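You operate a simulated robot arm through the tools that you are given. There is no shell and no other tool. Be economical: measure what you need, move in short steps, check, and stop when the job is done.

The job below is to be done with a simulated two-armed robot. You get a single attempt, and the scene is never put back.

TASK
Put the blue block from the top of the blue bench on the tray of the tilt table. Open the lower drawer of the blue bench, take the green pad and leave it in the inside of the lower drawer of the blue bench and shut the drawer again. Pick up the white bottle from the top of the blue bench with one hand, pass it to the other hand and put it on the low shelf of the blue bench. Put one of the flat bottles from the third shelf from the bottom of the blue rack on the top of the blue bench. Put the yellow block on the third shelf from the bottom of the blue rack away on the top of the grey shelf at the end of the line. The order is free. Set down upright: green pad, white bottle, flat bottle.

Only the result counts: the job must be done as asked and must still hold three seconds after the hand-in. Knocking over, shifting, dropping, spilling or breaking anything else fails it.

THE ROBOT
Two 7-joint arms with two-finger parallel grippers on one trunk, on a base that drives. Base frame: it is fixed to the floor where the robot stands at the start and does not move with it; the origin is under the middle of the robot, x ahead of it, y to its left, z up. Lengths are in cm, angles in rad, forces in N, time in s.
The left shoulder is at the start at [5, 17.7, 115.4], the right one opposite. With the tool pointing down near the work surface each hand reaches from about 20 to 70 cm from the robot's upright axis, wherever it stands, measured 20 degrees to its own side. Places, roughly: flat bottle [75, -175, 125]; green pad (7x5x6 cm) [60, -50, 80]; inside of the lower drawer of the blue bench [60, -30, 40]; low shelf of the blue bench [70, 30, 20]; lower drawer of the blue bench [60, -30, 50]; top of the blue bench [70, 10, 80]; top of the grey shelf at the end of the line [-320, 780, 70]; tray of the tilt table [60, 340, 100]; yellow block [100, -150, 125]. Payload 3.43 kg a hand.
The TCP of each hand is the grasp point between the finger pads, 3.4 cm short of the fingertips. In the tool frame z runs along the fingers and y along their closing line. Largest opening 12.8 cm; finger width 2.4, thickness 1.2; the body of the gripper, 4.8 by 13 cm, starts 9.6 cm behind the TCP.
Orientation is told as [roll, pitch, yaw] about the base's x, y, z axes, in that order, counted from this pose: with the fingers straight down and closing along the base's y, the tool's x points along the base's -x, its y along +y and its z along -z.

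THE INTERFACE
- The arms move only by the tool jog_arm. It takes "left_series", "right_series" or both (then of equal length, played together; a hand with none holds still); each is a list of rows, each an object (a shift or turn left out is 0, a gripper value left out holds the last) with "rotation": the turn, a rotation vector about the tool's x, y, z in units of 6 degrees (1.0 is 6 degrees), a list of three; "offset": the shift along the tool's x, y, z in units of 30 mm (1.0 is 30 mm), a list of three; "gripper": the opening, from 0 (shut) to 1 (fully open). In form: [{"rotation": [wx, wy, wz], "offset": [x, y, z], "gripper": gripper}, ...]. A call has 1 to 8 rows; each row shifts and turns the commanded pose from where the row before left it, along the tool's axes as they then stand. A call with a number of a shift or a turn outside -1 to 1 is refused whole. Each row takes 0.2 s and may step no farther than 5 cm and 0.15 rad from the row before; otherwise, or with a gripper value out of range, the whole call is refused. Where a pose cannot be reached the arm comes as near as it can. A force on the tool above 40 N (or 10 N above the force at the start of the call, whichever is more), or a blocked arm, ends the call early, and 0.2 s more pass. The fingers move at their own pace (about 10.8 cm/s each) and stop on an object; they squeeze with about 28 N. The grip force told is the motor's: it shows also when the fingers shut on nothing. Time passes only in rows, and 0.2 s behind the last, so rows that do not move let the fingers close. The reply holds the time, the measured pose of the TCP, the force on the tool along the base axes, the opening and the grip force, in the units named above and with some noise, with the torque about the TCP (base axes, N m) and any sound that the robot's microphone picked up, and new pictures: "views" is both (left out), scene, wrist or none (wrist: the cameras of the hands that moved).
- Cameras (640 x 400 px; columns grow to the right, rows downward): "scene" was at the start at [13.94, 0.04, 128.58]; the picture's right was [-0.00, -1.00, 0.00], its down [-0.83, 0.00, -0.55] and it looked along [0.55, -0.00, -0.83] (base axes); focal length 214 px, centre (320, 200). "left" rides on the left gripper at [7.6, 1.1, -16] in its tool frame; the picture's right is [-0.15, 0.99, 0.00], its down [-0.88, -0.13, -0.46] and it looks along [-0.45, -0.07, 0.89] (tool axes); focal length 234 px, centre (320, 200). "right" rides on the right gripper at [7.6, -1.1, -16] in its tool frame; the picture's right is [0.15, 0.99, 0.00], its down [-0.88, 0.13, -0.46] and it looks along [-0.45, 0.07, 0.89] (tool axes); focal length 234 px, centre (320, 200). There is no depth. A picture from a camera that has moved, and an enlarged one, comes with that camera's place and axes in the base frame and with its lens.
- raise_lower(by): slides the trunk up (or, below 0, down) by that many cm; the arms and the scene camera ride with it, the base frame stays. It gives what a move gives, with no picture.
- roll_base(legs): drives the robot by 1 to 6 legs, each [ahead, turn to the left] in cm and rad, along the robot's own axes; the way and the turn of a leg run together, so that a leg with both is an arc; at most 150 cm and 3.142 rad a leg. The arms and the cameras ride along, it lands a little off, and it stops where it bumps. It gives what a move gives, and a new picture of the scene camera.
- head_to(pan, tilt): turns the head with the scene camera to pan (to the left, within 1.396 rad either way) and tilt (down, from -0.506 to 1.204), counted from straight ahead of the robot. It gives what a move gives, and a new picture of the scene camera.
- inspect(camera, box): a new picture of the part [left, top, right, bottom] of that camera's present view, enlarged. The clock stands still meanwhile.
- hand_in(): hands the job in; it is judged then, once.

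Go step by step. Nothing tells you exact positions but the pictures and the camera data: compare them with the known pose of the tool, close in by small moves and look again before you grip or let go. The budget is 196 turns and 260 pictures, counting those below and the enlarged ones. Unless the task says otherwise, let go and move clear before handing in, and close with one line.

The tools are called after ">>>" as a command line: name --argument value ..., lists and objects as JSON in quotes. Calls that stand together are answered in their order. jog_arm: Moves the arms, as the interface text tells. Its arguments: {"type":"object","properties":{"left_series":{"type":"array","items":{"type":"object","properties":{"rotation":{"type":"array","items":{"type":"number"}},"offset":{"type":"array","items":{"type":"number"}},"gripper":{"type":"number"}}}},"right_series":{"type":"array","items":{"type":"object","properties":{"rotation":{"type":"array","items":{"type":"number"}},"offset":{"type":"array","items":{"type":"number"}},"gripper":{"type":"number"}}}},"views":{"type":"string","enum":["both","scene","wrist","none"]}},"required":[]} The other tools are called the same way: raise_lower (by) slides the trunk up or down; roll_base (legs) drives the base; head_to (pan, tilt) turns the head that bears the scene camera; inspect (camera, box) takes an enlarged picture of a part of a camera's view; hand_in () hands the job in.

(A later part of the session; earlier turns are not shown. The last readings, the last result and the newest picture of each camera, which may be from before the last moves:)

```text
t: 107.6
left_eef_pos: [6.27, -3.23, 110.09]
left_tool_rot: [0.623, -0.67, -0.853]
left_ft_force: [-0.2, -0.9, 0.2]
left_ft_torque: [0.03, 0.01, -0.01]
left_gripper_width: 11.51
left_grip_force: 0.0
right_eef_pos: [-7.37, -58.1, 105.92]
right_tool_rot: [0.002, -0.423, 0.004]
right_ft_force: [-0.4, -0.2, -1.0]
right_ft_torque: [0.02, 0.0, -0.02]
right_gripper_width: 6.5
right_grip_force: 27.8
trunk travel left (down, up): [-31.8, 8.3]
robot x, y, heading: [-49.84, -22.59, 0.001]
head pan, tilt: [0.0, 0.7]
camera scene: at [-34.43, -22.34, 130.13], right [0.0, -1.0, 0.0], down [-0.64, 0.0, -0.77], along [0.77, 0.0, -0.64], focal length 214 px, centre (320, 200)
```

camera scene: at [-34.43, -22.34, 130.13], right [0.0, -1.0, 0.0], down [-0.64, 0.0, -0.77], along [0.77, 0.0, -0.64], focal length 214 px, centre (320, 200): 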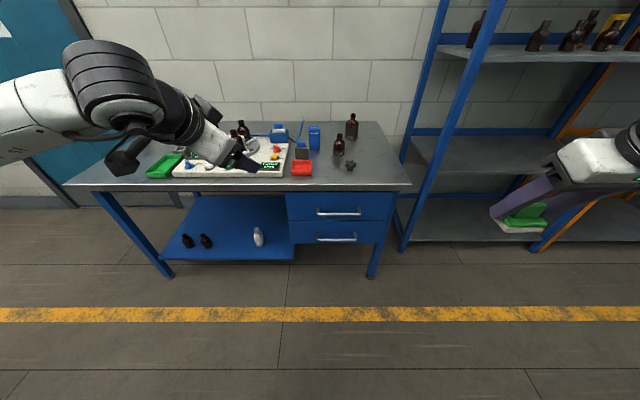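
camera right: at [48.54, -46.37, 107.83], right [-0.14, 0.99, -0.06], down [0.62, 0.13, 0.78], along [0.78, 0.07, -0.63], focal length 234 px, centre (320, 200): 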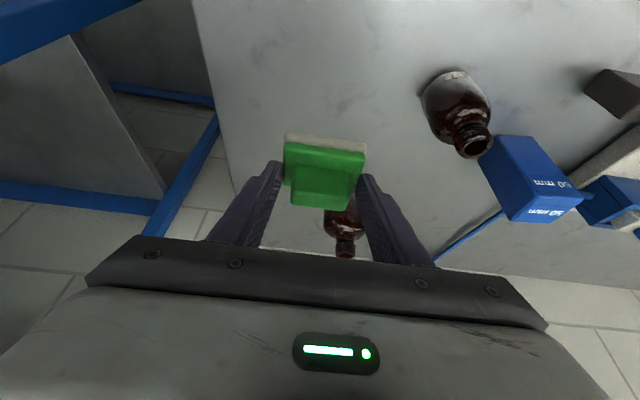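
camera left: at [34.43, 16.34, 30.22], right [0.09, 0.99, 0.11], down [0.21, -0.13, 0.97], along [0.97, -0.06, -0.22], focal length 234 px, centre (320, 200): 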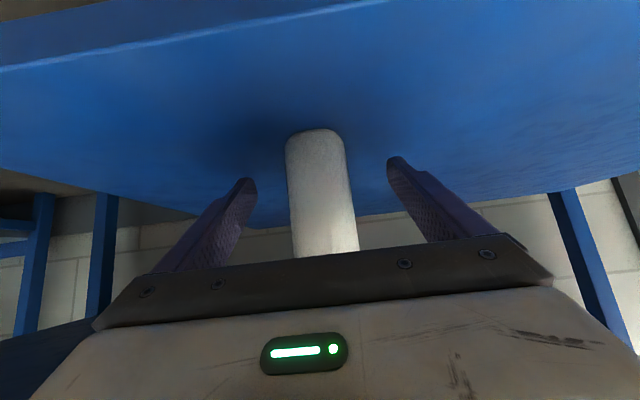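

>>> jog_arm --left_series '[{"rotation": [0, 0, 1], "gripper": 0.5}, {"rotation": [0, 0, 1]}, {"rotation": [0, 0, 1]}, {"rotation": [0, 0, 1]}, {"rotation": [0, 0, 1]}, {"rotation": [0, 0, 1]}, {"rotation": [0, 0, 1]}, {"rotation": [0, 0, 1]}]' --views "none"

>>> jog_arm --left_series '[{"rotation": [0, 0, 1]}, {"offset": [0, -0.773, 0.634]}, {"offset": [0, -0.773, 0.634]}, {"offset": [0, -0.773, 0.634]}, {"offset": [0, -0.773, 0.634]}, {"offset": [0, -0.773, 0.634]}, {"offset": [0, -0.773, 0.634]}]' --views "none"

>>> raise_lower --by -30

```text
t: 109.4
left_eef_pos: [6.35, -3.31, 110.09]
left_tool_rot: [0.88, -0.08, -1.501]
left_ft_force: [0.1, -0.6, 0.6]
left_ft_torque: [0.01, -0.01, 0.0]
left_gripper_width: 6.41
left_grip_force: 0.1
right_eef_pos: [-7.23, -58.1, 105.97]
right_tool_rot: [0.003, -0.423, 0.005]
right_ft_force: [0.1, 0.5, -0.7]
right_ft_torque: [0.05, -0.01, 0.0]
right_gripper_width: 6.48
right_grip_force: 28.3
trunk travel left (down, up): [-31.8, 8.3]
robot x, y, heading: [-49.8, -22.38, -0.006]
head pan, tilt: [0.0, 0.7]
```

```text
t: 111.0
left_eef_pos: [5.7, -4.15, 90.78]
left_tool_rot: [0.881, 0.001, -1.568]
left_ft_force: [1.1, 0.1, 0.0]
left_ft_torque: [-0.03, -0.01, -0.01]
left_gripper_width: 6.41
left_grip_force: 0.1
left hand out of reach, approached as far as the arm can: row 1
right_eef_pos: [-7.12, -58.07, 105.8]
right_tool_rot: [0.0, -0.421, 0.004]
right_ft_force: [0.1, -0.3, -0.9]
right_ft_torque: [0.04, -0.03, -0.01]
right_gripper_width: 6.48
right_grip_force: 27.9
trunk travel left (down, up): [-31.8, 8.3]
robot x, y, heading: [-50.08, -22.51, -0.001]
head pan, tilt: [0.0, 0.7]
```

```text
t: 114.0
left_eef_pos: [5.74, -4.21, 60.72]
left_tool_rot: [0.882, 0.002, -1.569]
left_ft_force: [-0.5, 0.1, 0.4]
left_ft_torque: [-0.04, -0.01, -0.02]
left_gripper_width: 6.42
left_grip_force: 0.0
right_eef_pos: [-7.08, -58.03, 75.92]
right_tool_rot: [0.001, -0.422, 0.004]
right_ft_force: [0.7, 0.5, -0.4]
right_ft_torque: [0.0, 0.03, 0.0]
right_gripper_width: 6.5
right_grip_force: 28.0
trunk travel left (down, up): [-1.8, 38.3]
robot x, y, heading: [-50.02, -21.88, 0.0]
head pan, tilt: [0.0, 0.7]
```

>>> jog_arm --left_series '[{"offset": [-0.87, -0.144, 0.555]}, {"offset": [-0.87, -0.144, 0.555]}, {"offset": [-0.87, -0.144, 0.555]}, {"offset": [-0.87, -0.144, 0.555]}, {"offset": [-0.87, -0.144, 0.555]}, {"offset": [-0.87, -0.144, 0.555]}, {"offset": [-0.87, -0.144, 0.555]}, {"offset": [-0.87, -0.144, 0.555]}]'

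```text
t: 115.8
left_eef_pos: [13.96, -25.0, 49.64]
left_tool_rot: [0.882, 0.001, -1.568]
left_ft_force: [0.3, 0.3, 0.2]
left_ft_torque: [-0.01, 0.06, 0.0]
left_gripper_width: 6.39
left_grip_force: 0.0
right_eef_pos: [-7.12, -58.16, 75.86]
right_tool_rot: [0.001, -0.423, 0.003]
right_ft_force: [0.4, -0.7, -0.4]
right_ft_torque: [-0.02, -0.02, 0.02]
right_gripper_width: 6.49
right_grip_force: 28.0
trunk travel left (down, up): [-1.8, 38.3]
robot x, y, heading: [-49.66, -22.13, -0.003]
head pan, tilt: [0.0, 0.7]
camera scene: at [-34.39, -22.29, 100.12], right [0.0, -1.0, 0.0], down [-0.64, 0.0, -0.76], along [0.76, 0.0, -0.64], focal length 214 px, centre (320, 200)
camera left: at [2.25, -17.52, 60.61], right [0.63, -0.15, 0.76], down [-0.43, -0.88, 0.19], along [0.65, -0.45, -0.62], focal length 234 px, centre (320, 200)
```

scene: 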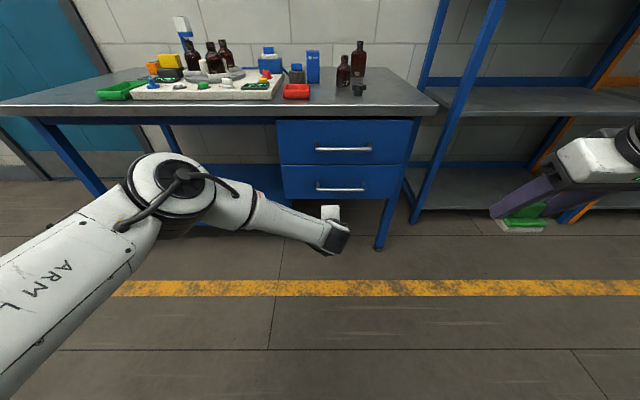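
left: 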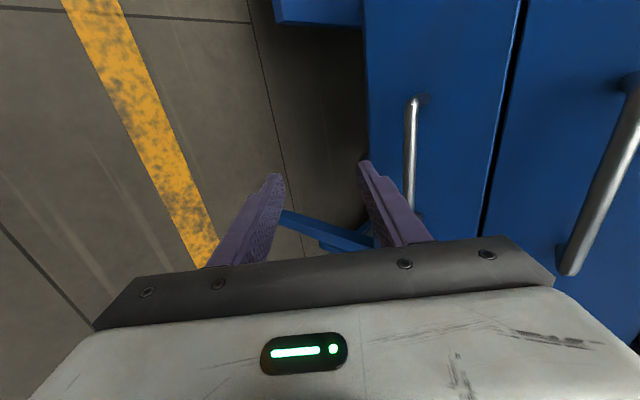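

Handle bar confirmed at about [33, −22…−40, 49]. Set height and narrower opening, then drive to it.

>>> jog_arm --left_series '[{"offset": [0, 0.4, -0.33], "gripper": 0.35}, {}]' --views "none"

>>> roll_base --legs '[[15.5, 0]]'

>>> inspect --camera "left" --box '[160, 40, 480, 260]'

>>> inspect --camera "scene" --box '[260, 100, 460, 280]'

```text
t: 116.4
left_eef_pos: [13.94, -25.04, 51.33]
left_tool_rot: [0.882, 0.002, -1.568]
left_ft_force: [-0.3, -0.1, -0.1]
left_ft_torque: [0.03, 0.0, -0.01]
left_gripper_width: 4.48
left_grip_force: 0.0
right_eef_pos: [-7.19, -58.02, 75.94]
right_tool_rot: [0.003, -0.422, 0.002]
right_ft_force: [0.0, -0.4, -0.1]
right_ft_torque: [-0.01, -0.01, 0.05]
right_gripper_width: 6.48
right_grip_force: 28.3
trunk travel left (down, up): [-1.8, 38.3]
robot x, y, heading: [-49.76, -22.29, -0.0]
head pan, tilt: [0.0, 0.7]
```

```text
t: 117.8
left_eef_pos: [29.63, -25.2, 51.21]
left_tool_rot: [0.882, 0.0, -1.572]
left_ft_force: [-0.5, 0.9, 0.3]
left_ft_torque: [-0.02, -0.03, 0.0]
left_gripper_width: 4.49
left_grip_force: 0.2
right_eef_pos: [8.65, -58.07, 75.89]
right_tool_rot: [0.002, -0.421, 0.003]
right_ft_force: [0.3, 0.3, -0.3]
right_ft_torque: [0.02, 0.0, 0.02]
right_gripper_width: 6.49
right_grip_force: 28.1
trunk travel left (down, up): [-1.8, 38.3]
robot x, y, heading: [-34.15, -22.89, 0.001]
head pan, tilt: [0.0, 0.7]
camera scene: at [-18.6, -22.36, 100.12], right [0.0, -1.0, 0.0], down [-0.64, 0.0, -0.77], along [0.77, 0.0, -0.64], focal length 214 px, centre (320, 200)
```

scene: 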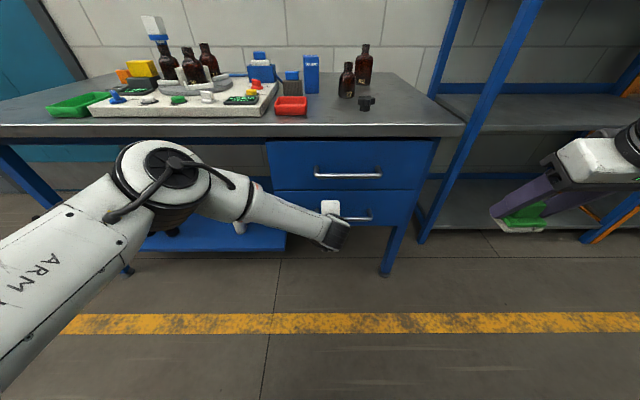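

```text
1.82 times, centred on (320, 150) of left
camera zoom: at [18.03, -17.6, 62.22], right [0.63, -0.15, 0.76], down [-0.43, -0.88, 0.19], along [0.64, -0.45, -0.62], focal length 426 px, centre (320, 291)
```

zoom: 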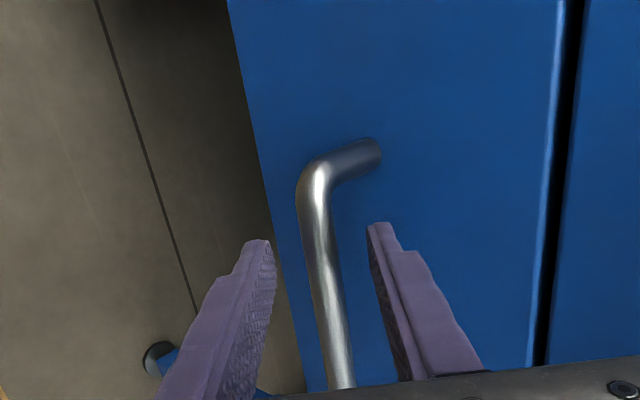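

```text
2.22 times, centred on (360, 190) of scene
camera zoom: at [-18.6, -22.36, 100.12], right [0.0, -1.0, 0.0], down [-0.64, 0.0, -0.77], along [0.77, 0.0, -0.64], focal length 477 px, centre (231, 222)
```

zoom: 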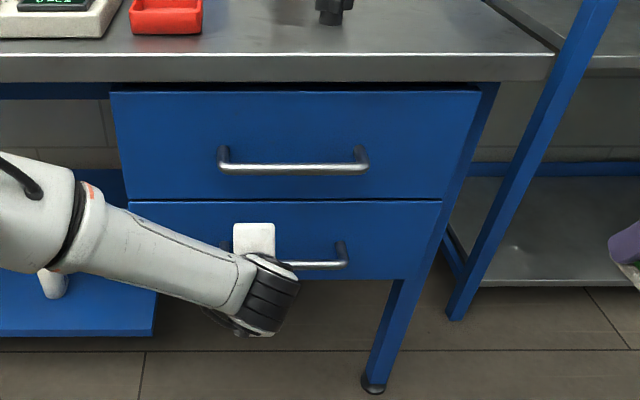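

Bar is centred between the finger tips; advance 2.5 cm along the fingers and close.

>>> jog_arm --left_series '[{"offset": [0, 0.07, 0.4]}, {"offset": [0, 0.07, 0.45]}, {"gripper": 0}, {}, {}, {}]' --views "wrist"

```text
t: 118.4
left_eef_pos: [31.45, -25.26, 49.85]
left_tool_rot: [0.878, 0.001, -1.566]
left_ft_force: [1.6, -1.7, -4.3]
left_ft_torque: [0.1, 0.07, 0.53]
left_gripper_width: 1.58
left_grip_force: 18.5
right_eef_pos: [8.51, -58.14, 75.83]
right_tool_rot: [0.001, -0.422, 0.003]
right_ft_force: [0.5, 0.1, -0.2]
right_ft_torque: [-0.03, -0.02, -0.01]
right_gripper_width: 6.49
right_grip_force: 28.3
trunk travel left (down, up): [-1.8, 38.3]
robot x, y, heading: [-34.02, -22.56, -0.007]
head pan, tilt: [0.0, 0.7]
stopped in row 3 (left hand): the force on the tool passed its limit (the readings are from after the stop); the commanded pose is now the measured one
camera left: at [19.86, -17.77, 60.91], right [0.63, -0.15, 0.76], down [-0.43, -0.88, 0.19], along [0.64, -0.45, -0.62], focal length 234 px, centre (320, 200)
```

left: 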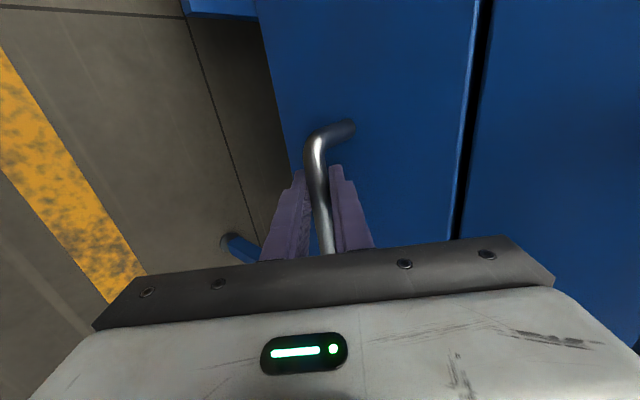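

Handle gripped. Settle, then pull by driving back 22 cm.

>>> jog_arm --left_series '[{"gripper": 0}, {}]' --views "none"

>>> roll_base --legs '[[-23, 0]]'

```text
t: 119.0
left_eef_pos: [31.42, -25.26, 49.94]
left_tool_rot: [0.878, 0.001, -1.567]
left_ft_force: [-2.7, -1.8, -6.1]
left_ft_torque: [-0.13, 0.02, 0.52]
left_gripper_width: 1.56
left_grip_force: 44.9
right_eef_pos: [8.62, -58.13, 75.87]
right_tool_rot: [0.0, -0.424, 0.001]
right_ft_force: [-0.4, 0.0, -0.7]
right_ft_torque: [-0.01, -0.03, 0.02]
right_gripper_width: 6.47
right_grip_force: 28.2
trunk travel left (down, up): [-1.8, 38.3]
robot x, y, heading: [-33.95, -22.59, -0.002]
head pan, tilt: [0.0, 0.7]
```

```text
t: 120.8
left_eef_pos: [8.48, -25.42, 49.91]
left_tool_rot: [0.878, 0.001, -1.568]
left_ft_force: [0.9, -8.9, -11.6]
left_ft_torque: [-0.17, 0.03, 0.5]
left_gripper_width: 1.54
left_grip_force: 44.9
right_eef_pos: [-14.35, -58.17, 75.76]
right_tool_rot: [0.002, -0.421, 0.001]
right_ft_force: [-0.3, -0.5, -0.4]
right_ft_torque: [0.04, -0.01, -0.01]
right_gripper_width: 6.46
right_grip_force: 28.2
trunk travel left (down, up): [-1.8, 38.3]
robot x, y, heading: [-56.89, -22.49, -0.001]
head pan, tilt: [0.0, 0.7]
camera scene: at [-41.52, -22.31, 100.09], right [0.0, -1.0, 0.0], down [-0.65, 0.0, -0.76], along [0.76, 0.0, -0.65], focal length 214 px, centre (320, 200)
```

scene: 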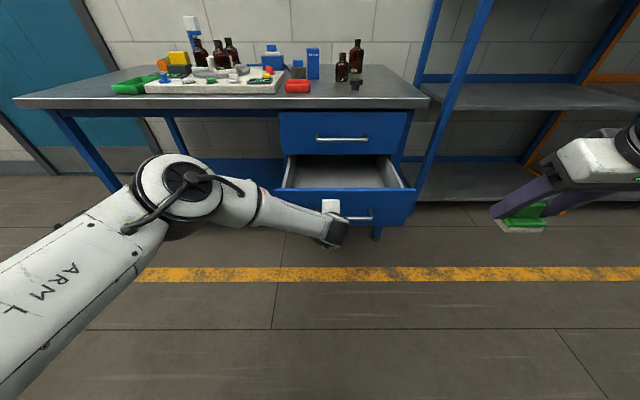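

Drawer open by ~23 cm. Release the handle and lift the left hand clear.

>>> jog_arm --left_series '[{"gripper": 0.4}, {}, {"offset": [0, 0, -1]}, {"offset": [0, 0, -1]}, {"offset": [0.5, 0.6, -0.634]}, {"offset": [0.5, 0.6, -0.634]}, {"offset": [0.5, 0.7, -0.634]}, {"offset": [0.5, 0.7, -0.634]}]' --views "none"

>>> jog_arm --left_series '[{"offset": [0.5, 0.7, -0.634]}, {"offset": [0.5, 0.7, -0.634]}, {"offset": [0.5, 0.7, -0.634]}, {"offset": [0.5, 0.7, -0.634]}]'

>>> inspect --camera "scene" --box '[260, 120, 440, 250]'

```text
t: 122.6
left_eef_pos: [2.86, -19.31, 64.93]
left_tool_rot: [0.879, 0.001, -1.572]
left_ft_force: [0.8, -0.8, 0.2]
left_ft_torque: [0.03, 0.02, 0.01]
left_gripper_width: 5.11
left_grip_force: 0.0
right_eef_pos: [-14.42, -58.12, 76.0]
right_tool_rot: [0.003, -0.421, 0.002]
right_ft_force: [0.7, -0.8, -0.3]
right_ft_torque: [-0.01, -0.02, -0.05]
right_gripper_width: 6.53
right_grip_force: 28.1
trunk travel left (down, up): [-1.8, 38.3]
robot x, y, heading: [-57.1, -22.04, -0.002]
head pan, tilt: [0.0, 0.7]
```

```text
t: 123.6
left_eef_pos: [2.27, -13.45, 76.06]
left_tool_rot: [0.88, 0.002, -1.571]
left_ft_force: [0.0, 0.0, -1.0]
left_ft_torque: [-0.02, 0.01, 0.0]
left_gripper_width: 5.12
left_grip_force: 0.1
right_eef_pos: [-14.45, -58.14, 75.94]
right_tool_rot: [0.002, -0.421, 0.002]
right_ft_force: [-0.4, -0.3, -1.1]
right_ft_torque: [0.02, 0.02, 0.02]
right_gripper_width: 6.5
right_grip_force: 27.8
trunk travel left (down, up): [-1.8, 38.3]
robot x, y, heading: [-56.72, -22.26, -0.005]
head pan, tilt: [0.0, 0.7]
camera scene: at [-41.62, -22.3, 100.12], right [0.0, -1.0, 0.0], down [-0.64, 0.0, -0.77], along [0.77, 0.0, -0.64], focal length 214 px, centre (320, 200)
camera left: at [-9.22, -5.88, 87.13], right [0.63, -0.15, 0.76], down [-0.43, -0.88, 0.19], along [0.64, -0.45, -0.62], focal length 234 px, centre (320, 200)
```

scene: 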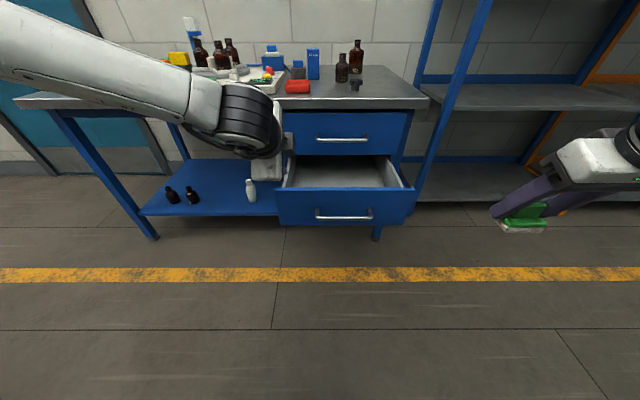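
left: 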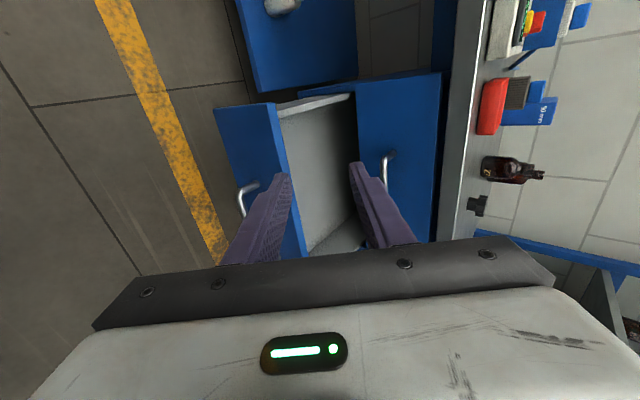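

```text
3.08 times, centred on (350, 185) of scene
camera zoom: at [-41.62, -22.3, 100.12], right [0.0, -1.0, 0.0], down [-0.64, 0.0, -0.77], along [0.77, 0.0, -0.64], focal length 660 px, centre (228, 246)
```

zoom: 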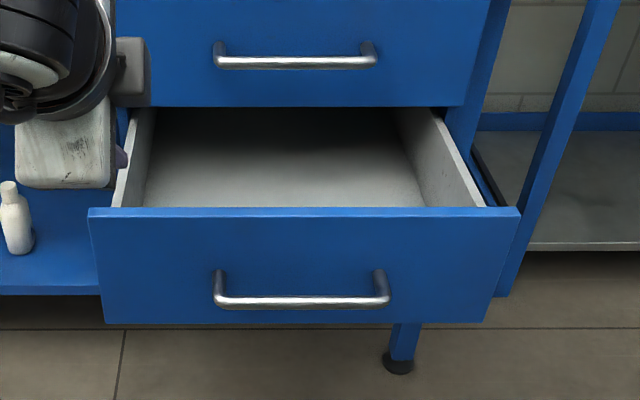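

>>> jog_arm --left_series '[{"offset": [0.3, -0.634, -0.773]}, {"offset": [0.3, -0.634, -0.773]}, {"offset": [0.3, -0.634, -0.773]}]' --views "none"

>>> roll_base --legs '[[25, 0]]'

```text
t: 124.4
left_eef_pos: [-6.52, -10.5, 76.11]
left_tool_rot: [0.881, 0.002, -1.571]
left_ft_force: [0.0, 0.3, 0.0]
left_ft_torque: [0.02, -0.02, -0.02]
left_gripper_width: 5.13
left_grip_force: 0.1
right_eef_pos: [-14.36, -58.04, 75.81]
right_tool_rot: [0.002, -0.423, 0.002]
right_ft_force: [-0.6, -0.7, -0.7]
right_ft_torque: [-0.01, 0.0, 0.02]
right_gripper_width: 6.46
right_grip_force: 28.3
trunk travel left (down, up): [-1.8, 38.3]
robot x, y, heading: [-57.13, -22.33, -0.005]
head pan, tilt: [0.0, 0.7]
```

```text
t: 126.2
left_eef_pos: [18.94, -10.49, 76.04]
left_tool_rot: [0.88, 0.001, -1.569]
left_ft_force: [0.8, -0.3, 0.3]
left_ft_torque: [0.01, 0.02, -0.04]
left_gripper_width: 5.15
left_grip_force: 0.0
right_eef_pos: [11.24, -57.98, 75.84]
right_tool_rot: [0.001, -0.421, 0.005]
right_ft_force: [0.8, 1.2, -1.4]
right_ft_torque: [0.04, 0.01, 0.02]
right_gripper_width: 6.49
right_grip_force: 28.2
trunk travel left (down, up): [-1.8, 38.3]
robot x, y, heading: [-31.32, -22.03, 0.004]
head pan, tilt: [0.0, 0.7]
camera scene: at [-16.12, -22.25, 100.12], right [0.0, -1.0, 0.0], down [-0.64, 0.0, -0.76], along [0.76, 0.0, -0.64], focal length 214 px, centre (320, 200)
```

scene: 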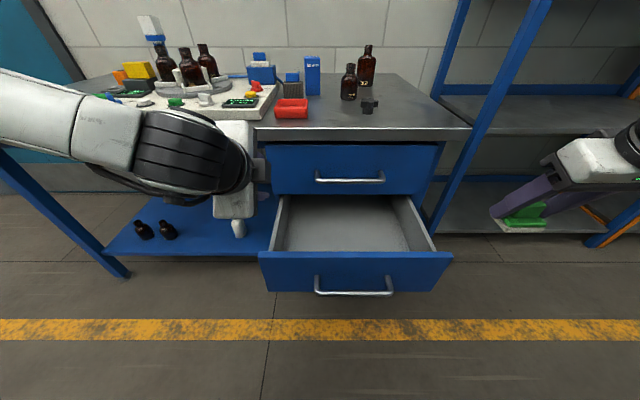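

>>> jog_arm --right_series '[{"offset": [-0.648, 0.945, 0.293]}, {"offset": [-0.648, 0.945, 0.293]}, {"offset": [-0.648, 0.945, 0.293]}, {"offset": [-0.648, 0.945, 0.293]}, {"offset": [-0.648, 0.945, 0.293]}, {"offset": [-0.648, 0.945, 0.293]}, {}]'

```text
t: 127.8
left_eef_pos: [18.92, -10.44, 76.1]
left_tool_rot: [0.881, 0.001, -1.568]
left_ft_force: [0.7, 0.3, 0.3]
left_ft_torque: [0.0, 0.0, -0.01]
left_gripper_width: 5.12
left_grip_force: 0.1
right_eef_pos: [23.79, -40.69, 75.75]
right_tool_rot: [0.0, -0.422, 0.006]
right_ft_force: [1.0, -0.3, 0.2]
right_ft_torque: [-0.01, 0.02, -0.02]
right_gripper_width: 6.51
right_grip_force: 27.5
trunk travel left (down, up): [-1.8, 38.3]
robot x, y, heading: [-31.42, -22.71, -0.003]
head pan, tilt: [0.0, 0.7]
camera scene: at [-16.1, -22.25, 100.12], right [0.0, -1.0, 0.0], down [-0.64, 0.0, -0.76], along [0.76, 0.0, -0.64], focal length 214 px, centre (320, 200)
camera right: at [10.5, -41.79, 87.18], right [-0.14, 0.99, -0.06], down [0.62, 0.13, 0.78], along [0.78, 0.07, -0.63], focal length 234 px, centre (320, 200)
```

scene: 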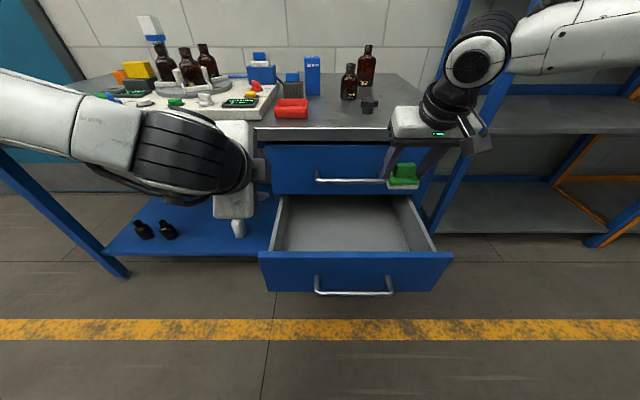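
right: 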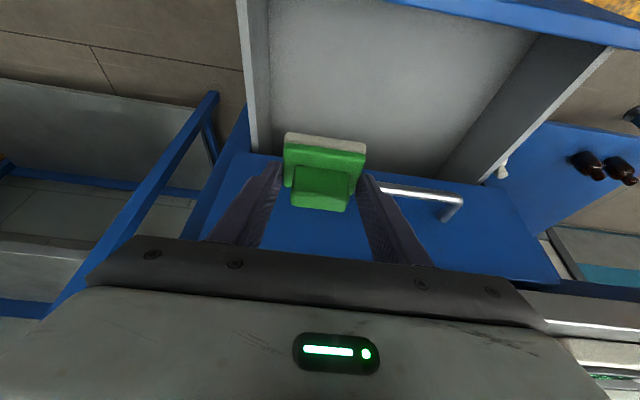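

Pad is above the drawer interior; lower straight down.

>>> jog_arm --right_series '[{"offset": [0.412, 0, 0.911]}, {"offset": [0.412, 0, 0.911]}, {"offset": [0.412, 0, 0.911]}, {"offset": [0.412, 0, 0.911]}, {"offset": [0.412, 0, 0.911]}, {"offset": [0.412, 0, 0.911]}, {"offset": [0.412, 0, 0.911]}]'

>>> inspect --camera "scene" --box '[250, 130, 480, 310]'

```text
t: 129.4
left_eef_pos: [18.96, -10.4, 76.09]
left_tool_rot: [0.881, 0.0, -1.567]
left_ft_force: [-0.2, -0.6, 1.0]
left_ft_torque: [-0.02, -0.02, 0.0]
left_gripper_width: 5.12
left_grip_force: 0.1
right_eef_pos: [22.97, -41.93, 55.62]
right_tool_rot: [0.004, -0.422, 0.006]
right_ft_force: [0.6, 0.3, -0.7]
right_ft_torque: [0.03, 0.01, -0.02]
right_gripper_width: 6.5
right_grip_force: 27.9
right hand out of reach, approached as far as the arm can: row 7
trunk travel left (down, up): [-1.8, 38.3]
robot x, y, heading: [-31.39, -22.15, 0.001]
head pan, tilt: [0.0, 0.7]
camera scene: at [-16.11, -22.25, 100.12], right [0.0, -1.0, 0.0], down [-0.64, 0.0, -0.76], along [0.76, 0.0, -0.64], focal length 214 px, centre (320, 200)
camera right: at [9.61, -43.15, 67.14], right [-0.14, 0.99, -0.06], down [0.62, 0.13, 0.78], along [0.78, 0.07, -0.63], focal length 234 px, centre (320, 200)
```

scene: 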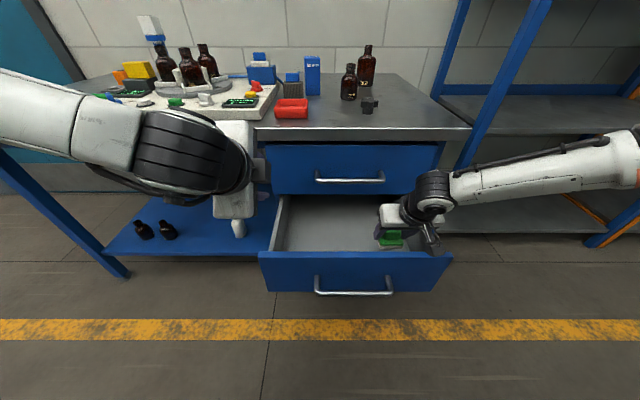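
right: 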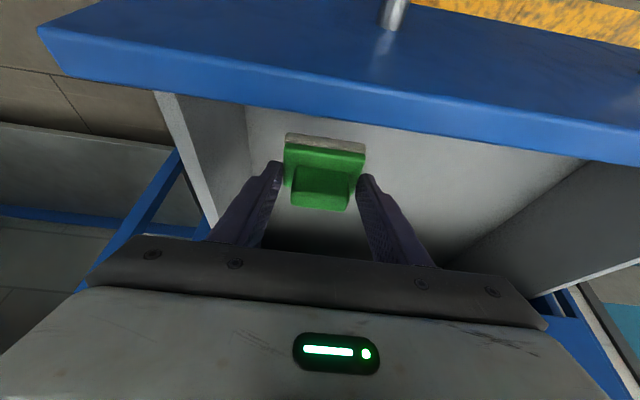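

```text
2.22 times, centred on (365, 220) of scene
camera zoom: at [-16.11, -22.25, 100.12], right [0.0, -1.0, 0.0], down [-0.64, 0.0, -0.76], along [0.76, 0.0, -0.64], focal length 477 px, centre (220, 156)
```

zoom: 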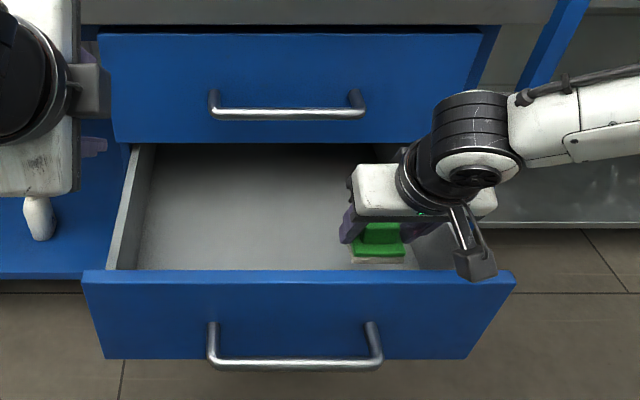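

Arm limit reached at this distance; I raise, draw the hand in 8 cm, drive 8 cm closer and lower again.

>>> jog_arm --right_series '[{"offset": [-0.412, 0, -0.911]}, {"offset": [-0.412, 0, -0.911]}, {"offset": [-0.412, 0, -0.911]}, {"offset": [-0.412, 0, -0.911]}, {"offset": [0.911, 0, -0.412]}, {"offset": [0.911, 0, -0.412]}, {"offset": [0.75, 0, -0.34]}]' --left_series '[{"offset": [0.3, -0.634, -0.773]}, {"offset": [0.3, -0.634, -0.773]}, {"offset": [0.3, -0.634, -0.773]}, {}, {}, {}, {}]' --views "none"

>>> roll_base --legs '[[8, 0]]'

>>> jog_arm --right_series '[{"offset": [0.412, 0, 0.911]}, {"offset": [0.412, 0, 0.911]}, {"offset": [0.412, 0, 0.911]}, {"offset": [0.412, 0, 0.911]}, {"offset": [0.412, 0, 0.911]}, {"offset": [0.412, 0, 0.911]}]'

```text
t: 131.0
left_eef_pos: [10.76, -8.27, 76.67]
left_tool_rot: [0.879, 0.001, -1.566]
left_ft_force: [0.3, 0.0, -0.2]
left_ft_torque: [0.02, -0.01, -0.04]
left_gripper_width: 5.15
left_grip_force: 0.1
left hand out of reach, approached as far as the arm can: row 3
right_eef_pos: [14.39, -41.94, 67.64]
right_tool_rot: [0.002, -0.422, 0.007]
right_ft_force: [-0.3, -0.5, 0.1]
right_ft_torque: [0.01, -0.02, 0.02]
right_gripper_width: 6.47
right_grip_force: 28.0
trunk travel left (down, up): [-1.8, 38.3]
robot x, y, heading: [-31.5, -22.33, 0.005]
head pan, tilt: [0.0, 0.7]
```

```text
t: 132.1
left_eef_pos: [18.76, -8.38, 76.54]
left_tool_rot: [0.88, 0.002, -1.567]
left_ft_force: [0.4, 0.0, -0.2]
left_ft_torque: [0.02, 0.0, 0.04]
left_gripper_width: 5.13
left_grip_force: 0.1
right_eef_pos: [22.45, -41.93, 67.73]
right_tool_rot: [0.003, -0.421, 0.004]
right_ft_force: [0.2, -1.4, 0.2]
right_ft_torque: [0.0, -0.02, 0.0]
right_gripper_width: 6.48
right_grip_force: 28.2
trunk travel left (down, up): [-1.8, 38.3]
robot x, y, heading: [-23.51, -22.09, 0.002]
head pan, tilt: [0.0, 0.7]
camera scene: at [-8.15, -22.28, 100.12], right [0.0, -1.0, 0.0], down [-0.64, 0.0, -0.76], along [0.76, 0.0, -0.64], focal length 214 px, centre (320, 200)
```

scene: 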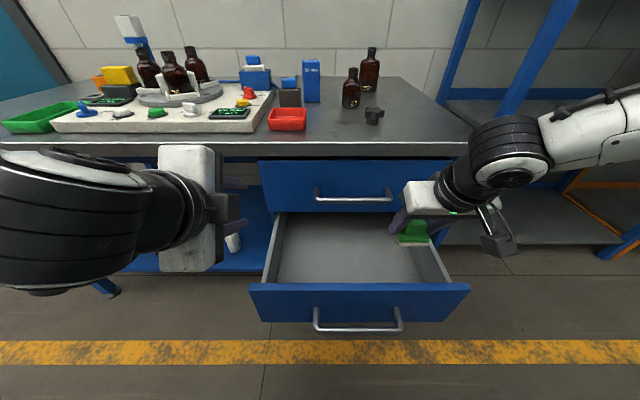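

```text
t: 133.5
left_eef_pos: [18.71, -8.37, 76.66]
left_tool_rot: [0.88, 0.003, -1.568]
left_ft_force: [-0.3, 0.0, 0.8]
left_ft_torque: [-0.02, -0.01, 0.01]
left_gripper_width: 5.1
left_grip_force: 0.1
right_eef_pos: [21.9, -42.58, 50.32]
right_tool_rot: [0.004, -0.422, 0.001]
right_ft_force: [-0.4, -0.5, -0.9]
right_ft_torque: [0.01, 0.02, 0.01]
right_gripper_width: 6.51
right_grip_force: 27.8
right hand out of reach, approached as far as the arm can: row 6
trunk travel left (down, up): [-1.8, 38.3]
robot x, y, heading: [-23.43, -22.33, 0.004]
head pan, tilt: [0.0, 0.7]
camera scene: at [-8.14, -22.27, 100.12], right [0.0, -1.0, 0.0], down [-0.64, 0.0, -0.77], along [0.77, 0.0, -0.64], focal length 214 px, centre (320, 200)
camera right: at [8.6, -43.71, 61.87], right [-0.14, 0.99, -0.06], down [0.62, 0.13, 0.78], along [0.78, 0.07, -0.63], focal length 234 px, centre (320, 200)
```

scene: 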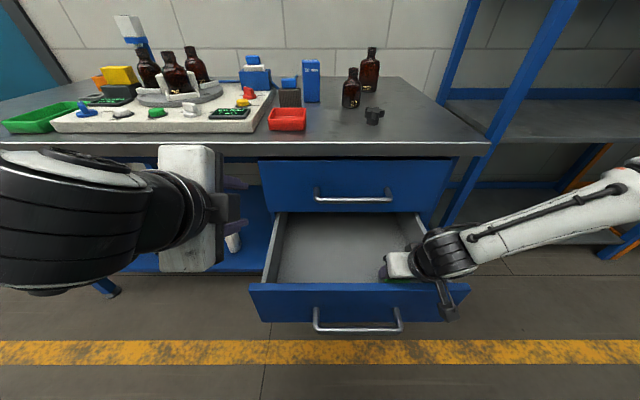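
right: 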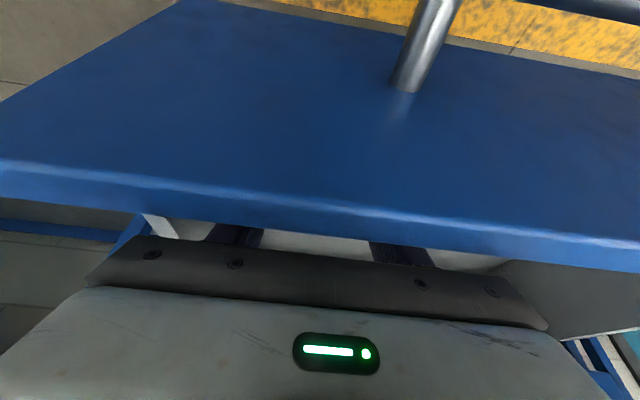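

>>> raise_lower --by -1.7

>>> jog_arm --right_series '[{"offset": [0.13, 0, 0.28]}, {"offset": [0.13, 0, 0.28]}, {}]' --views "none"

>>> inspect --camera "scene" --box '[250, 180, 490, 340]'

```text
t: 134.1
left_eef_pos: [18.84, -8.31, 74.95]
left_tool_rot: [0.879, 0.002, -1.568]
left_ft_force: [0.1, -0.2, 0.2]
left_ft_torque: [0.0, -0.01, 0.02]
left_gripper_width: 5.11
left_grip_force: 0.0
right_eef_pos: [22.04, -42.64, 48.63]
right_tool_rot: [0.003, -0.422, 0.002]
right_ft_force: [0.8, 0.6, 0.6]
right_ft_torque: [-0.02, 0.06, 0.01]
right_gripper_width: 6.49
right_grip_force: 28.0
trunk travel left (down, up): [-0.1, 40.0]
robot x, y, heading: [-23.79, -22.11, 0.001]
head pan, tilt: [0.0, 0.7]
```

```text
t: 134.7
left_eef_pos: [18.78, -8.3, 74.93]
left_tool_rot: [0.88, 0.001, -1.567]
left_ft_force: [0.2, 0.3, -0.1]
left_ft_torque: [-0.01, 0.02, 0.0]
left_gripper_width: 5.13
left_grip_force: 0.0
right_eef_pos: [22.27, -42.82, 48.6]
right_tool_rot: [0.02, -0.439, 0.0]
right_ft_force: [1.1, -1.6, 15.8]
right_ft_torque: [0.19, 1.14, -0.24]
right_gripper_width: 6.48
right_grip_force: 28.0
right hand out of reach, approached as far as the arm can: row 1, 2
trunk travel left (down, up): [-0.1, 40.0]
robot x, y, heading: [-23.81, -22.4, -0.001]
head pan, tilt: [0.0, 0.7]
stopped in row 2 (right hand): the force on the tool passed its limit (the readings are from after the stop); the commanded pose is now the measured one
```

```text
2.50 times, centred on (370, 260) of scene
camera zoom: at [-8.2, -22.22, 98.43], right [0.0, -1.0, 0.0], down [-0.64, 0.0, -0.77], along [0.77, 0.0, -0.64], focal length 536 px, centre (195, 50)
```

zoom: 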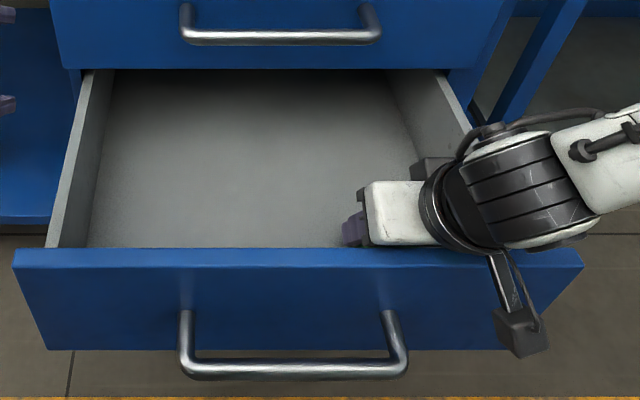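

Contact is the gripper body on the drawer front's top edge. Raise 2.5, drive 4 cm forward, lower again.

>>> raise_lower --by 2.5

>>> roll_base --legs '[[4, 0]]'

>>> raise_lower --by -2.5

```text
t: 135.4
left_eef_pos: [18.88, -8.25, 77.46]
left_tool_rot: [0.878, 0.001, -1.567]
left_ft_force: [0.2, 1.0, -0.4]
left_ft_torque: [-0.03, -0.02, 0.04]
left_gripper_width: 5.12
left_grip_force: 0.0
right_eef_pos: [21.88, -42.79, 50.86]
right_tool_rot: [0.019, -0.431, 0.003]
right_ft_force: [-0.2, -0.3, -1.4]
right_ft_torque: [-0.01, 0.02, 0.04]
right_gripper_width: 6.49
right_grip_force: 28.2
trunk travel left (down, up): [-2.6, 37.5]
robot x, y, heading: [-23.5, -22.05, -0.0]
head pan, tilt: [0.0, 0.7]
```

```text
t: 136.3
left_eef_pos: [22.76, -8.39, 77.48]
left_tool_rot: [0.88, 0.001, -1.567]
left_ft_force: [0.2, 0.4, -0.1]
left_ft_torque: [0.0, -0.02, -0.01]
left_gripper_width: 5.11
left_grip_force: 0.1
right_eef_pos: [25.79, -42.78, 50.91]
right_tool_rot: [0.02, -0.432, 0.002]
right_ft_force: [0.3, 0.0, -0.3]
right_ft_torque: [0.04, 0.02, 0.0]
right_gripper_width: 6.48
right_grip_force: 28.0
trunk travel left (down, up): [-2.6, 37.5]
robot x, y, heading: [-19.6, -22.45, 0.0]
head pan, tilt: [0.0, 0.7]
camera scene: at [-4.24, -22.26, 100.92], right [0.0, -1.0, 0.0], down [-0.64, 0.0, -0.76], along [0.76, 0.0, -0.64], focal length 214 px, centre (320, 200)
```

scene: 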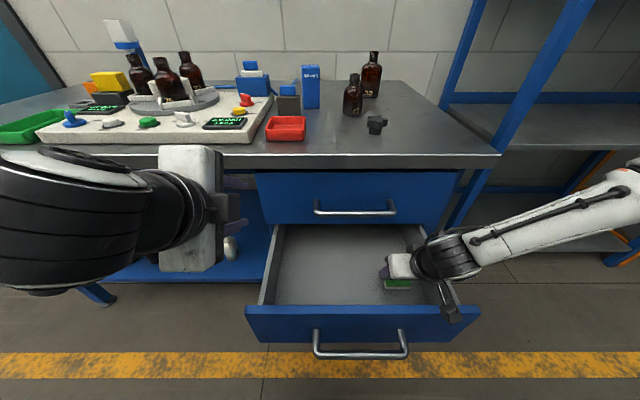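

```text
t: 137.0
left_eef_pos: [22.63, -8.29, 74.9]
left_tool_rot: [0.879, 0.0, -1.569]
left_ft_force: [0.1, 0.2, -0.6]
left_ft_torque: [0.0, 0.0, 0.01]
left_gripper_width: 5.11
left_grip_force: 0.0
right_eef_pos: [26.04, -42.79, 48.62]
right_tool_rot: [0.017, -0.438, 0.003]
right_ft_force: [-0.1, -3.0, 16.1]
right_ft_torque: [-0.17, 0.21, 0.02]
right_gripper_width: 6.51
right_grip_force: 28.2
trunk travel left (down, up): [-0.1, 40.0]
robot x, y, heading: [-19.36, -22.5, -0.0]
head pan, tilt: [0.0, 0.7]
```

Now the force acts right under the pad, so it rests on the drawer floor. Look and release.

>>> inspect --camera "scene" --box '[250, 190, 490, 350]'

>>> jog_arm --right_series '[{"gripper": 0.55}, {"gripper": 0.62}, {"gripper": 0.7}, {}]'

```text
2.50 times, centred on (370, 270) of scene
camera zoom: at [-4.31, -22.23, 98.46], right [0.0, -1.0, 0.0], down [-0.64, 0.0, -0.77], along [0.77, 0.0, -0.64], focal length 536 px, centre (195, 25)
```

zoom: 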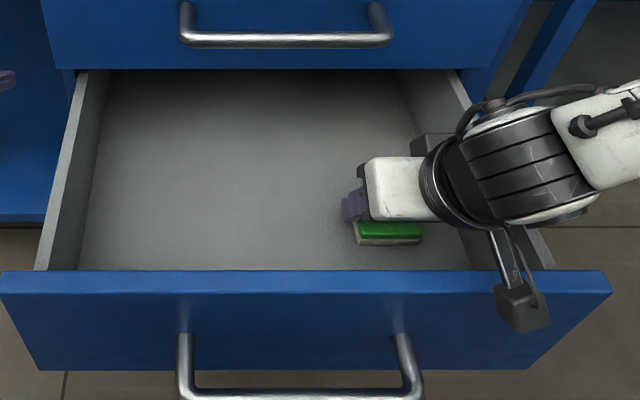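

```text
t: 138.0
left_eef_pos: [22.71, -8.32, 74.82]
left_tool_rot: [0.88, 0.001, -1.568]
left_ft_force: [-0.1, -0.6, 0.2]
left_ft_torque: [-0.03, -0.01, -0.01]
left_gripper_width: 5.11
left_grip_force: 0.2
right_eef_pos: [25.88, -42.88, 48.37]
right_tool_rot: [0.019, -0.434, 0.003]
right_ft_force: [0.4, -0.3, 0.1]
right_ft_torque: [-0.01, -0.01, -0.05]
right_gripper_width: 8.96
right_grip_force: 0.1
trunk travel left (down, up): [-0.1, 40.0]
robot x, y, heading: [-19.58, -22.28, -0.006]
head pan, tilt: [0.0, 0.7]
camera scene: at [-4.23, -22.25, 98.42], right [0.0, -1.0, 0.0], down [-0.64, 0.0, -0.76], along [0.76, 0.0, -0.64], focal length 214 px, centre (320, 200)
camera right: at [12.43, -44.14, 59.74], right [-0.14, 0.99, -0.04], down [0.61, 0.12, 0.78], along [0.78, 0.09, -0.62], focal length 234 px, centre (320, 200)
```

scene: 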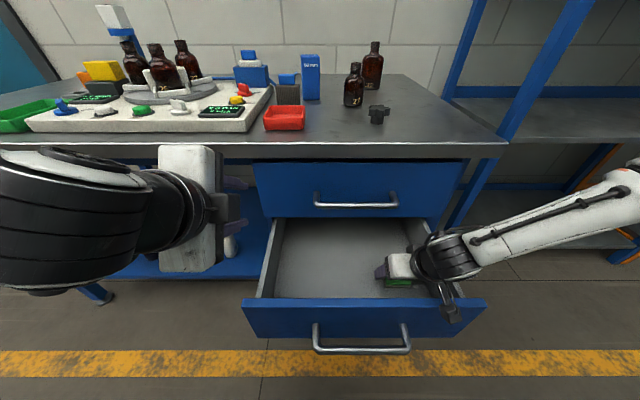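
right: 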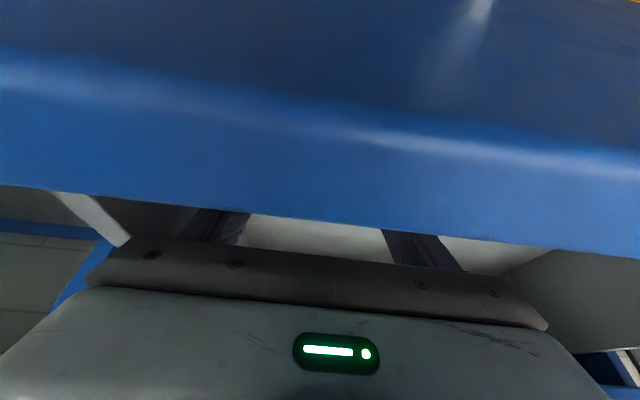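

>>> raise_lower --by 20

>>> roll_base --legs '[[-35, 0]]'

>>> inspect --camera "scene" --box '[240, 160, 480, 320]'

```text
t: 140.2
left_eef_pos: [22.55, -8.26, 94.92]
left_tool_rot: [0.88, 0.001, -1.57]
left_ft_force: [0.1, 0.3, 0.3]
left_ft_torque: [-0.03, -0.02, 0.01]
left_gripper_width: 5.13
left_grip_force: 0.0
right_eef_pos: [25.89, -42.8, 68.35]
right_tool_rot: [0.018, -0.431, 0.0]
right_ft_force: [-0.3, 0.1, -0.8]
right_ft_torque: [-0.01, -0.01, 0.0]
right_gripper_width: 8.92
right_grip_force: 0.0
trunk travel left (down, up): [-20.1, 20.0]
robot x, y, heading: [-19.65, -22.14, -0.001]
head pan, tilt: [0.0, 0.7]
```

```text
t: 142.5
left_eef_pos: [-13.43, -8.2, 94.99]
left_tool_rot: [0.88, 0.003, -1.563]
left_ft_force: [-0.4, -0.2, 0.3]
left_ft_torque: [0.04, -0.06, 0.0]
left_gripper_width: 5.13
left_grip_force: 0.1
right_eef_pos: [-10.11, -42.66, 68.35]
right_tool_rot: [0.019, -0.431, 0.007]
right_ft_force: [-0.5, -0.4, 0.2]
right_ft_torque: [0.0, 0.0, -0.02]
right_gripper_width: 8.99
right_grip_force: 0.2
trunk travel left (down, up): [-20.1, 20.0]
robot x, y, heading: [-55.76, -22.59, 0.004]
head pan, tilt: [0.0, 0.7]
camera scene: at [-40.32, -22.24, 118.43], right [0.0, -1.0, 0.0], down [-0.64, 0.0, -0.77], along [0.77, 0.0, -0.64], focal length 214 px, centre (320, 200)
```

scene: 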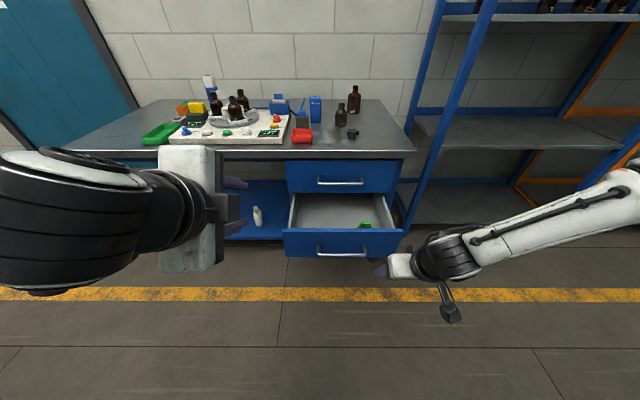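

```text
2.50 times, centred on (360, 240) of scene
camera zoom: at [-40.32, -22.24, 118.43], right [0.0, -1.0, 0.0], down [-0.64, 0.0, -0.77], along [0.77, 0.0, -0.64], focal length 536 px, centre (220, 100)
```

zoom: 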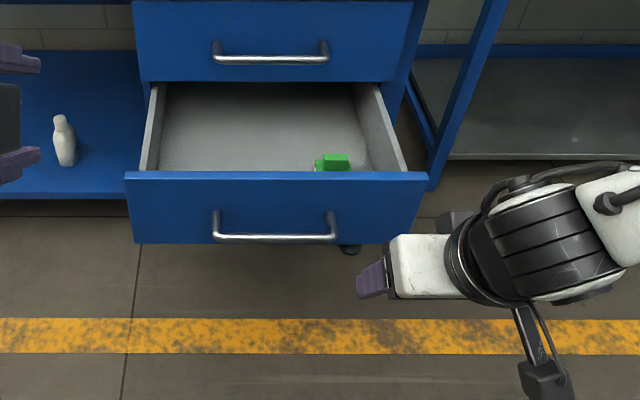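

Pad stands upright in the drawer. Now close the right fingers, set them at face height beside the handle (y≈−47), lift the left hand, and push.

>>> jog_arm --right_series '[{"offset": [0, -0.75, 0], "gripper": 0}, {"offset": [0, -0.75, 0]}, {}, {}, {}]' --left_series '[{"offset": [0, 0.773, -0.634]}, {"offset": [0, 0.773, -0.634]}, {"offset": [0, 0.773, -0.634]}, {"offset": [0, 0.773, -0.634]}, {"offset": [0, 0.773, -0.634]}]' --views "none"

>>> raise_lower --by -11.5

>>> roll_base --legs '[[21, 0]]'

```text
t: 143.7
left_eef_pos: [-13.94, -9.28, 103.64]
left_tool_rot: [0.883, 0.0, -1.562]
left_ft_force: [-0.2, 0.2, -0.1]
left_ft_torque: [-0.01, 0.01, -0.02]
left_gripper_width: 5.11
left_grip_force: 0.0
left hand out of reach, approached as far as the arm can: row 3, 4, 5
right_eef_pos: [-10.07, -47.02, 68.3]
right_tool_rot: [0.02, -0.434, 0.008]
right_ft_force: [0.1, -0.1, 0.1]
right_ft_torque: [-0.04, 0.01, -0.01]
right_gripper_width: 0.01
right_grip_force: 28.2
trunk travel left (down, up): [-20.1, 20.0]
robot x, y, heading: [-55.78, -22.47, 0.009]
head pan, tilt: [0.0, 0.7]
```

```text
t: 145.2
left_eef_pos: [-13.97, -9.29, 92.11]
left_tool_rot: [0.884, 0.0, -1.562]
left_ft_force: [-0.3, 0.6, -0.5]
left_ft_torque: [0.01, -0.01, 0.02]
left_gripper_width: 5.12
left_grip_force: 0.1
right_eef_pos: [-10.15, -47.06, 56.87]
right_tool_rot: [0.019, -0.433, 0.007]
right_ft_force: [-0.1, 0.2, 0.5]
right_ft_torque: [-0.02, 0.0, 0.03]
right_gripper_width: 0.05
right_grip_force: 27.7
trunk travel left (down, up): [-8.6, 31.5]
robot x, y, heading: [-55.86, -22.14, 0.009]
head pan, tilt: [0.0, 0.7]
```

```text
t: 146.8
left_eef_pos: [6.88, -9.18, 92.08]
left_tool_rot: [0.885, -0.001, -1.563]
left_ft_force: [0.7, 0.7, -0.3]
left_ft_torque: [0.0, 0.04, -0.02]
left_gripper_width: 5.12
left_grip_force: 0.0
right_eef_pos: [10.63, -47.03, 56.71]
right_tool_rot: [0.019, -0.435, 0.006]
right_ft_force: [0.1, -0.5, -0.4]
right_ft_torque: [0.01, 0.02, -0.02]
right_gripper_width: 0.0
right_grip_force: 27.5
trunk travel left (down, up): [-8.6, 31.5]
robot x, y, heading: [-34.73, -22.23, 0.004]
head pan, tilt: [0.0, 0.7]
camera scene: at [-19.51, -22.16, 106.92], right [0.0, -1.0, 0.0], down [-0.64, 0.0, -0.76], along [0.76, 0.0, -0.64], focal length 214 px, centre (320, 200)
```

scene: 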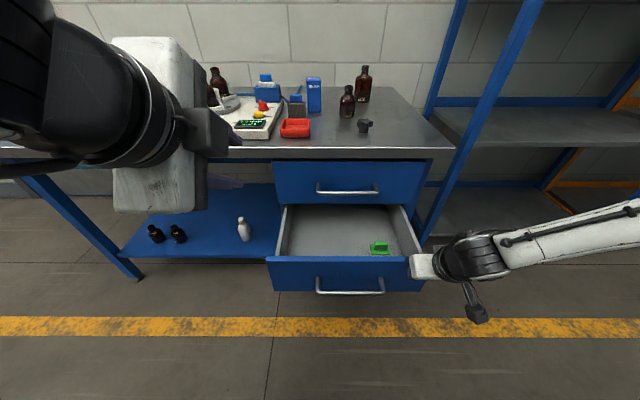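

>>> roll_base --legs '[[12, 0]]'

>>> roll_base --legs '[[9, 0]]'

```text
t: 148.0
left_eef_pos: [18.59, -9.32, 92.08]
left_tool_rot: [0.884, -0.001, -1.561]
left_ft_force: [-0.4, 0.5, 0.1]
left_ft_torque: [0.04, 0.03, -0.01]
left_gripper_width: 5.13
left_grip_force: 0.1
right_eef_pos: [22.31, -46.95, 56.8]
right_tool_rot: [0.02, -0.433, 0.004]
right_ft_force: [0.5, -0.6, 0.0]
right_ft_torque: [-0.02, 0.0, 0.0]
right_gripper_width: 0.0
right_grip_force: 27.9
trunk travel left (down, up): [-8.6, 31.5]
robot x, y, heading: [-23.05, -22.47, 0.003]
head pan, tilt: [0.0, 0.7]
camera scene: at [-7.81, -22.13, 106.92], right [0.0, -1.0, 0.0], down [-0.64, 0.0, -0.76], along [0.76, 0.0, -0.64], focal length 214 px, centre (320, 200)
```

scene: 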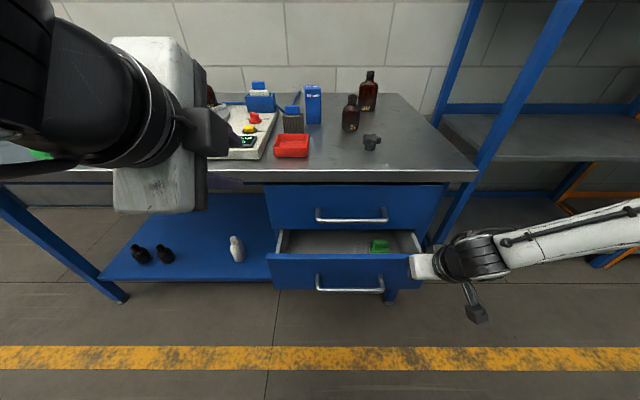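

```text
t: 149.1
left_eef_pos: [27.45, -9.32, 92.23]
left_tool_rot: [0.884, 0.001, -1.564]
left_ft_force: [0.3, -0.3, -0.4]
left_ft_torque: [-0.01, -0.04, -0.03]
left_gripper_width: 5.12
left_grip_force: 0.1
right_eef_pos: [31.26, -47.22, 56.81]
right_tool_rot: [0.02, -0.431, 0.005]
right_ft_force: [0.2, 1.0, 0.1]
right_ft_torque: [0.0, 0.05, -0.01]
right_gripper_width: 0.01
right_grip_force: 28.7
trunk travel left (down, up): [-8.6, 31.5]
robot x, y, heading: [-13.86, -22.54, 0.003]
head pan, tilt: [0.0, 0.7]
camera scene: at [1.08, -22.15, 106.92], right [0.0, -1.0, 0.0], down [-0.64, 0.0, -0.76], along [0.76, 0.0, -0.64], focal length 214 px, centre (320, 200)
```

scene: 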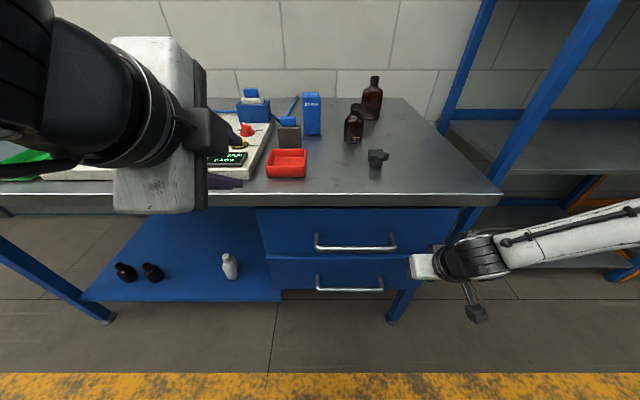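

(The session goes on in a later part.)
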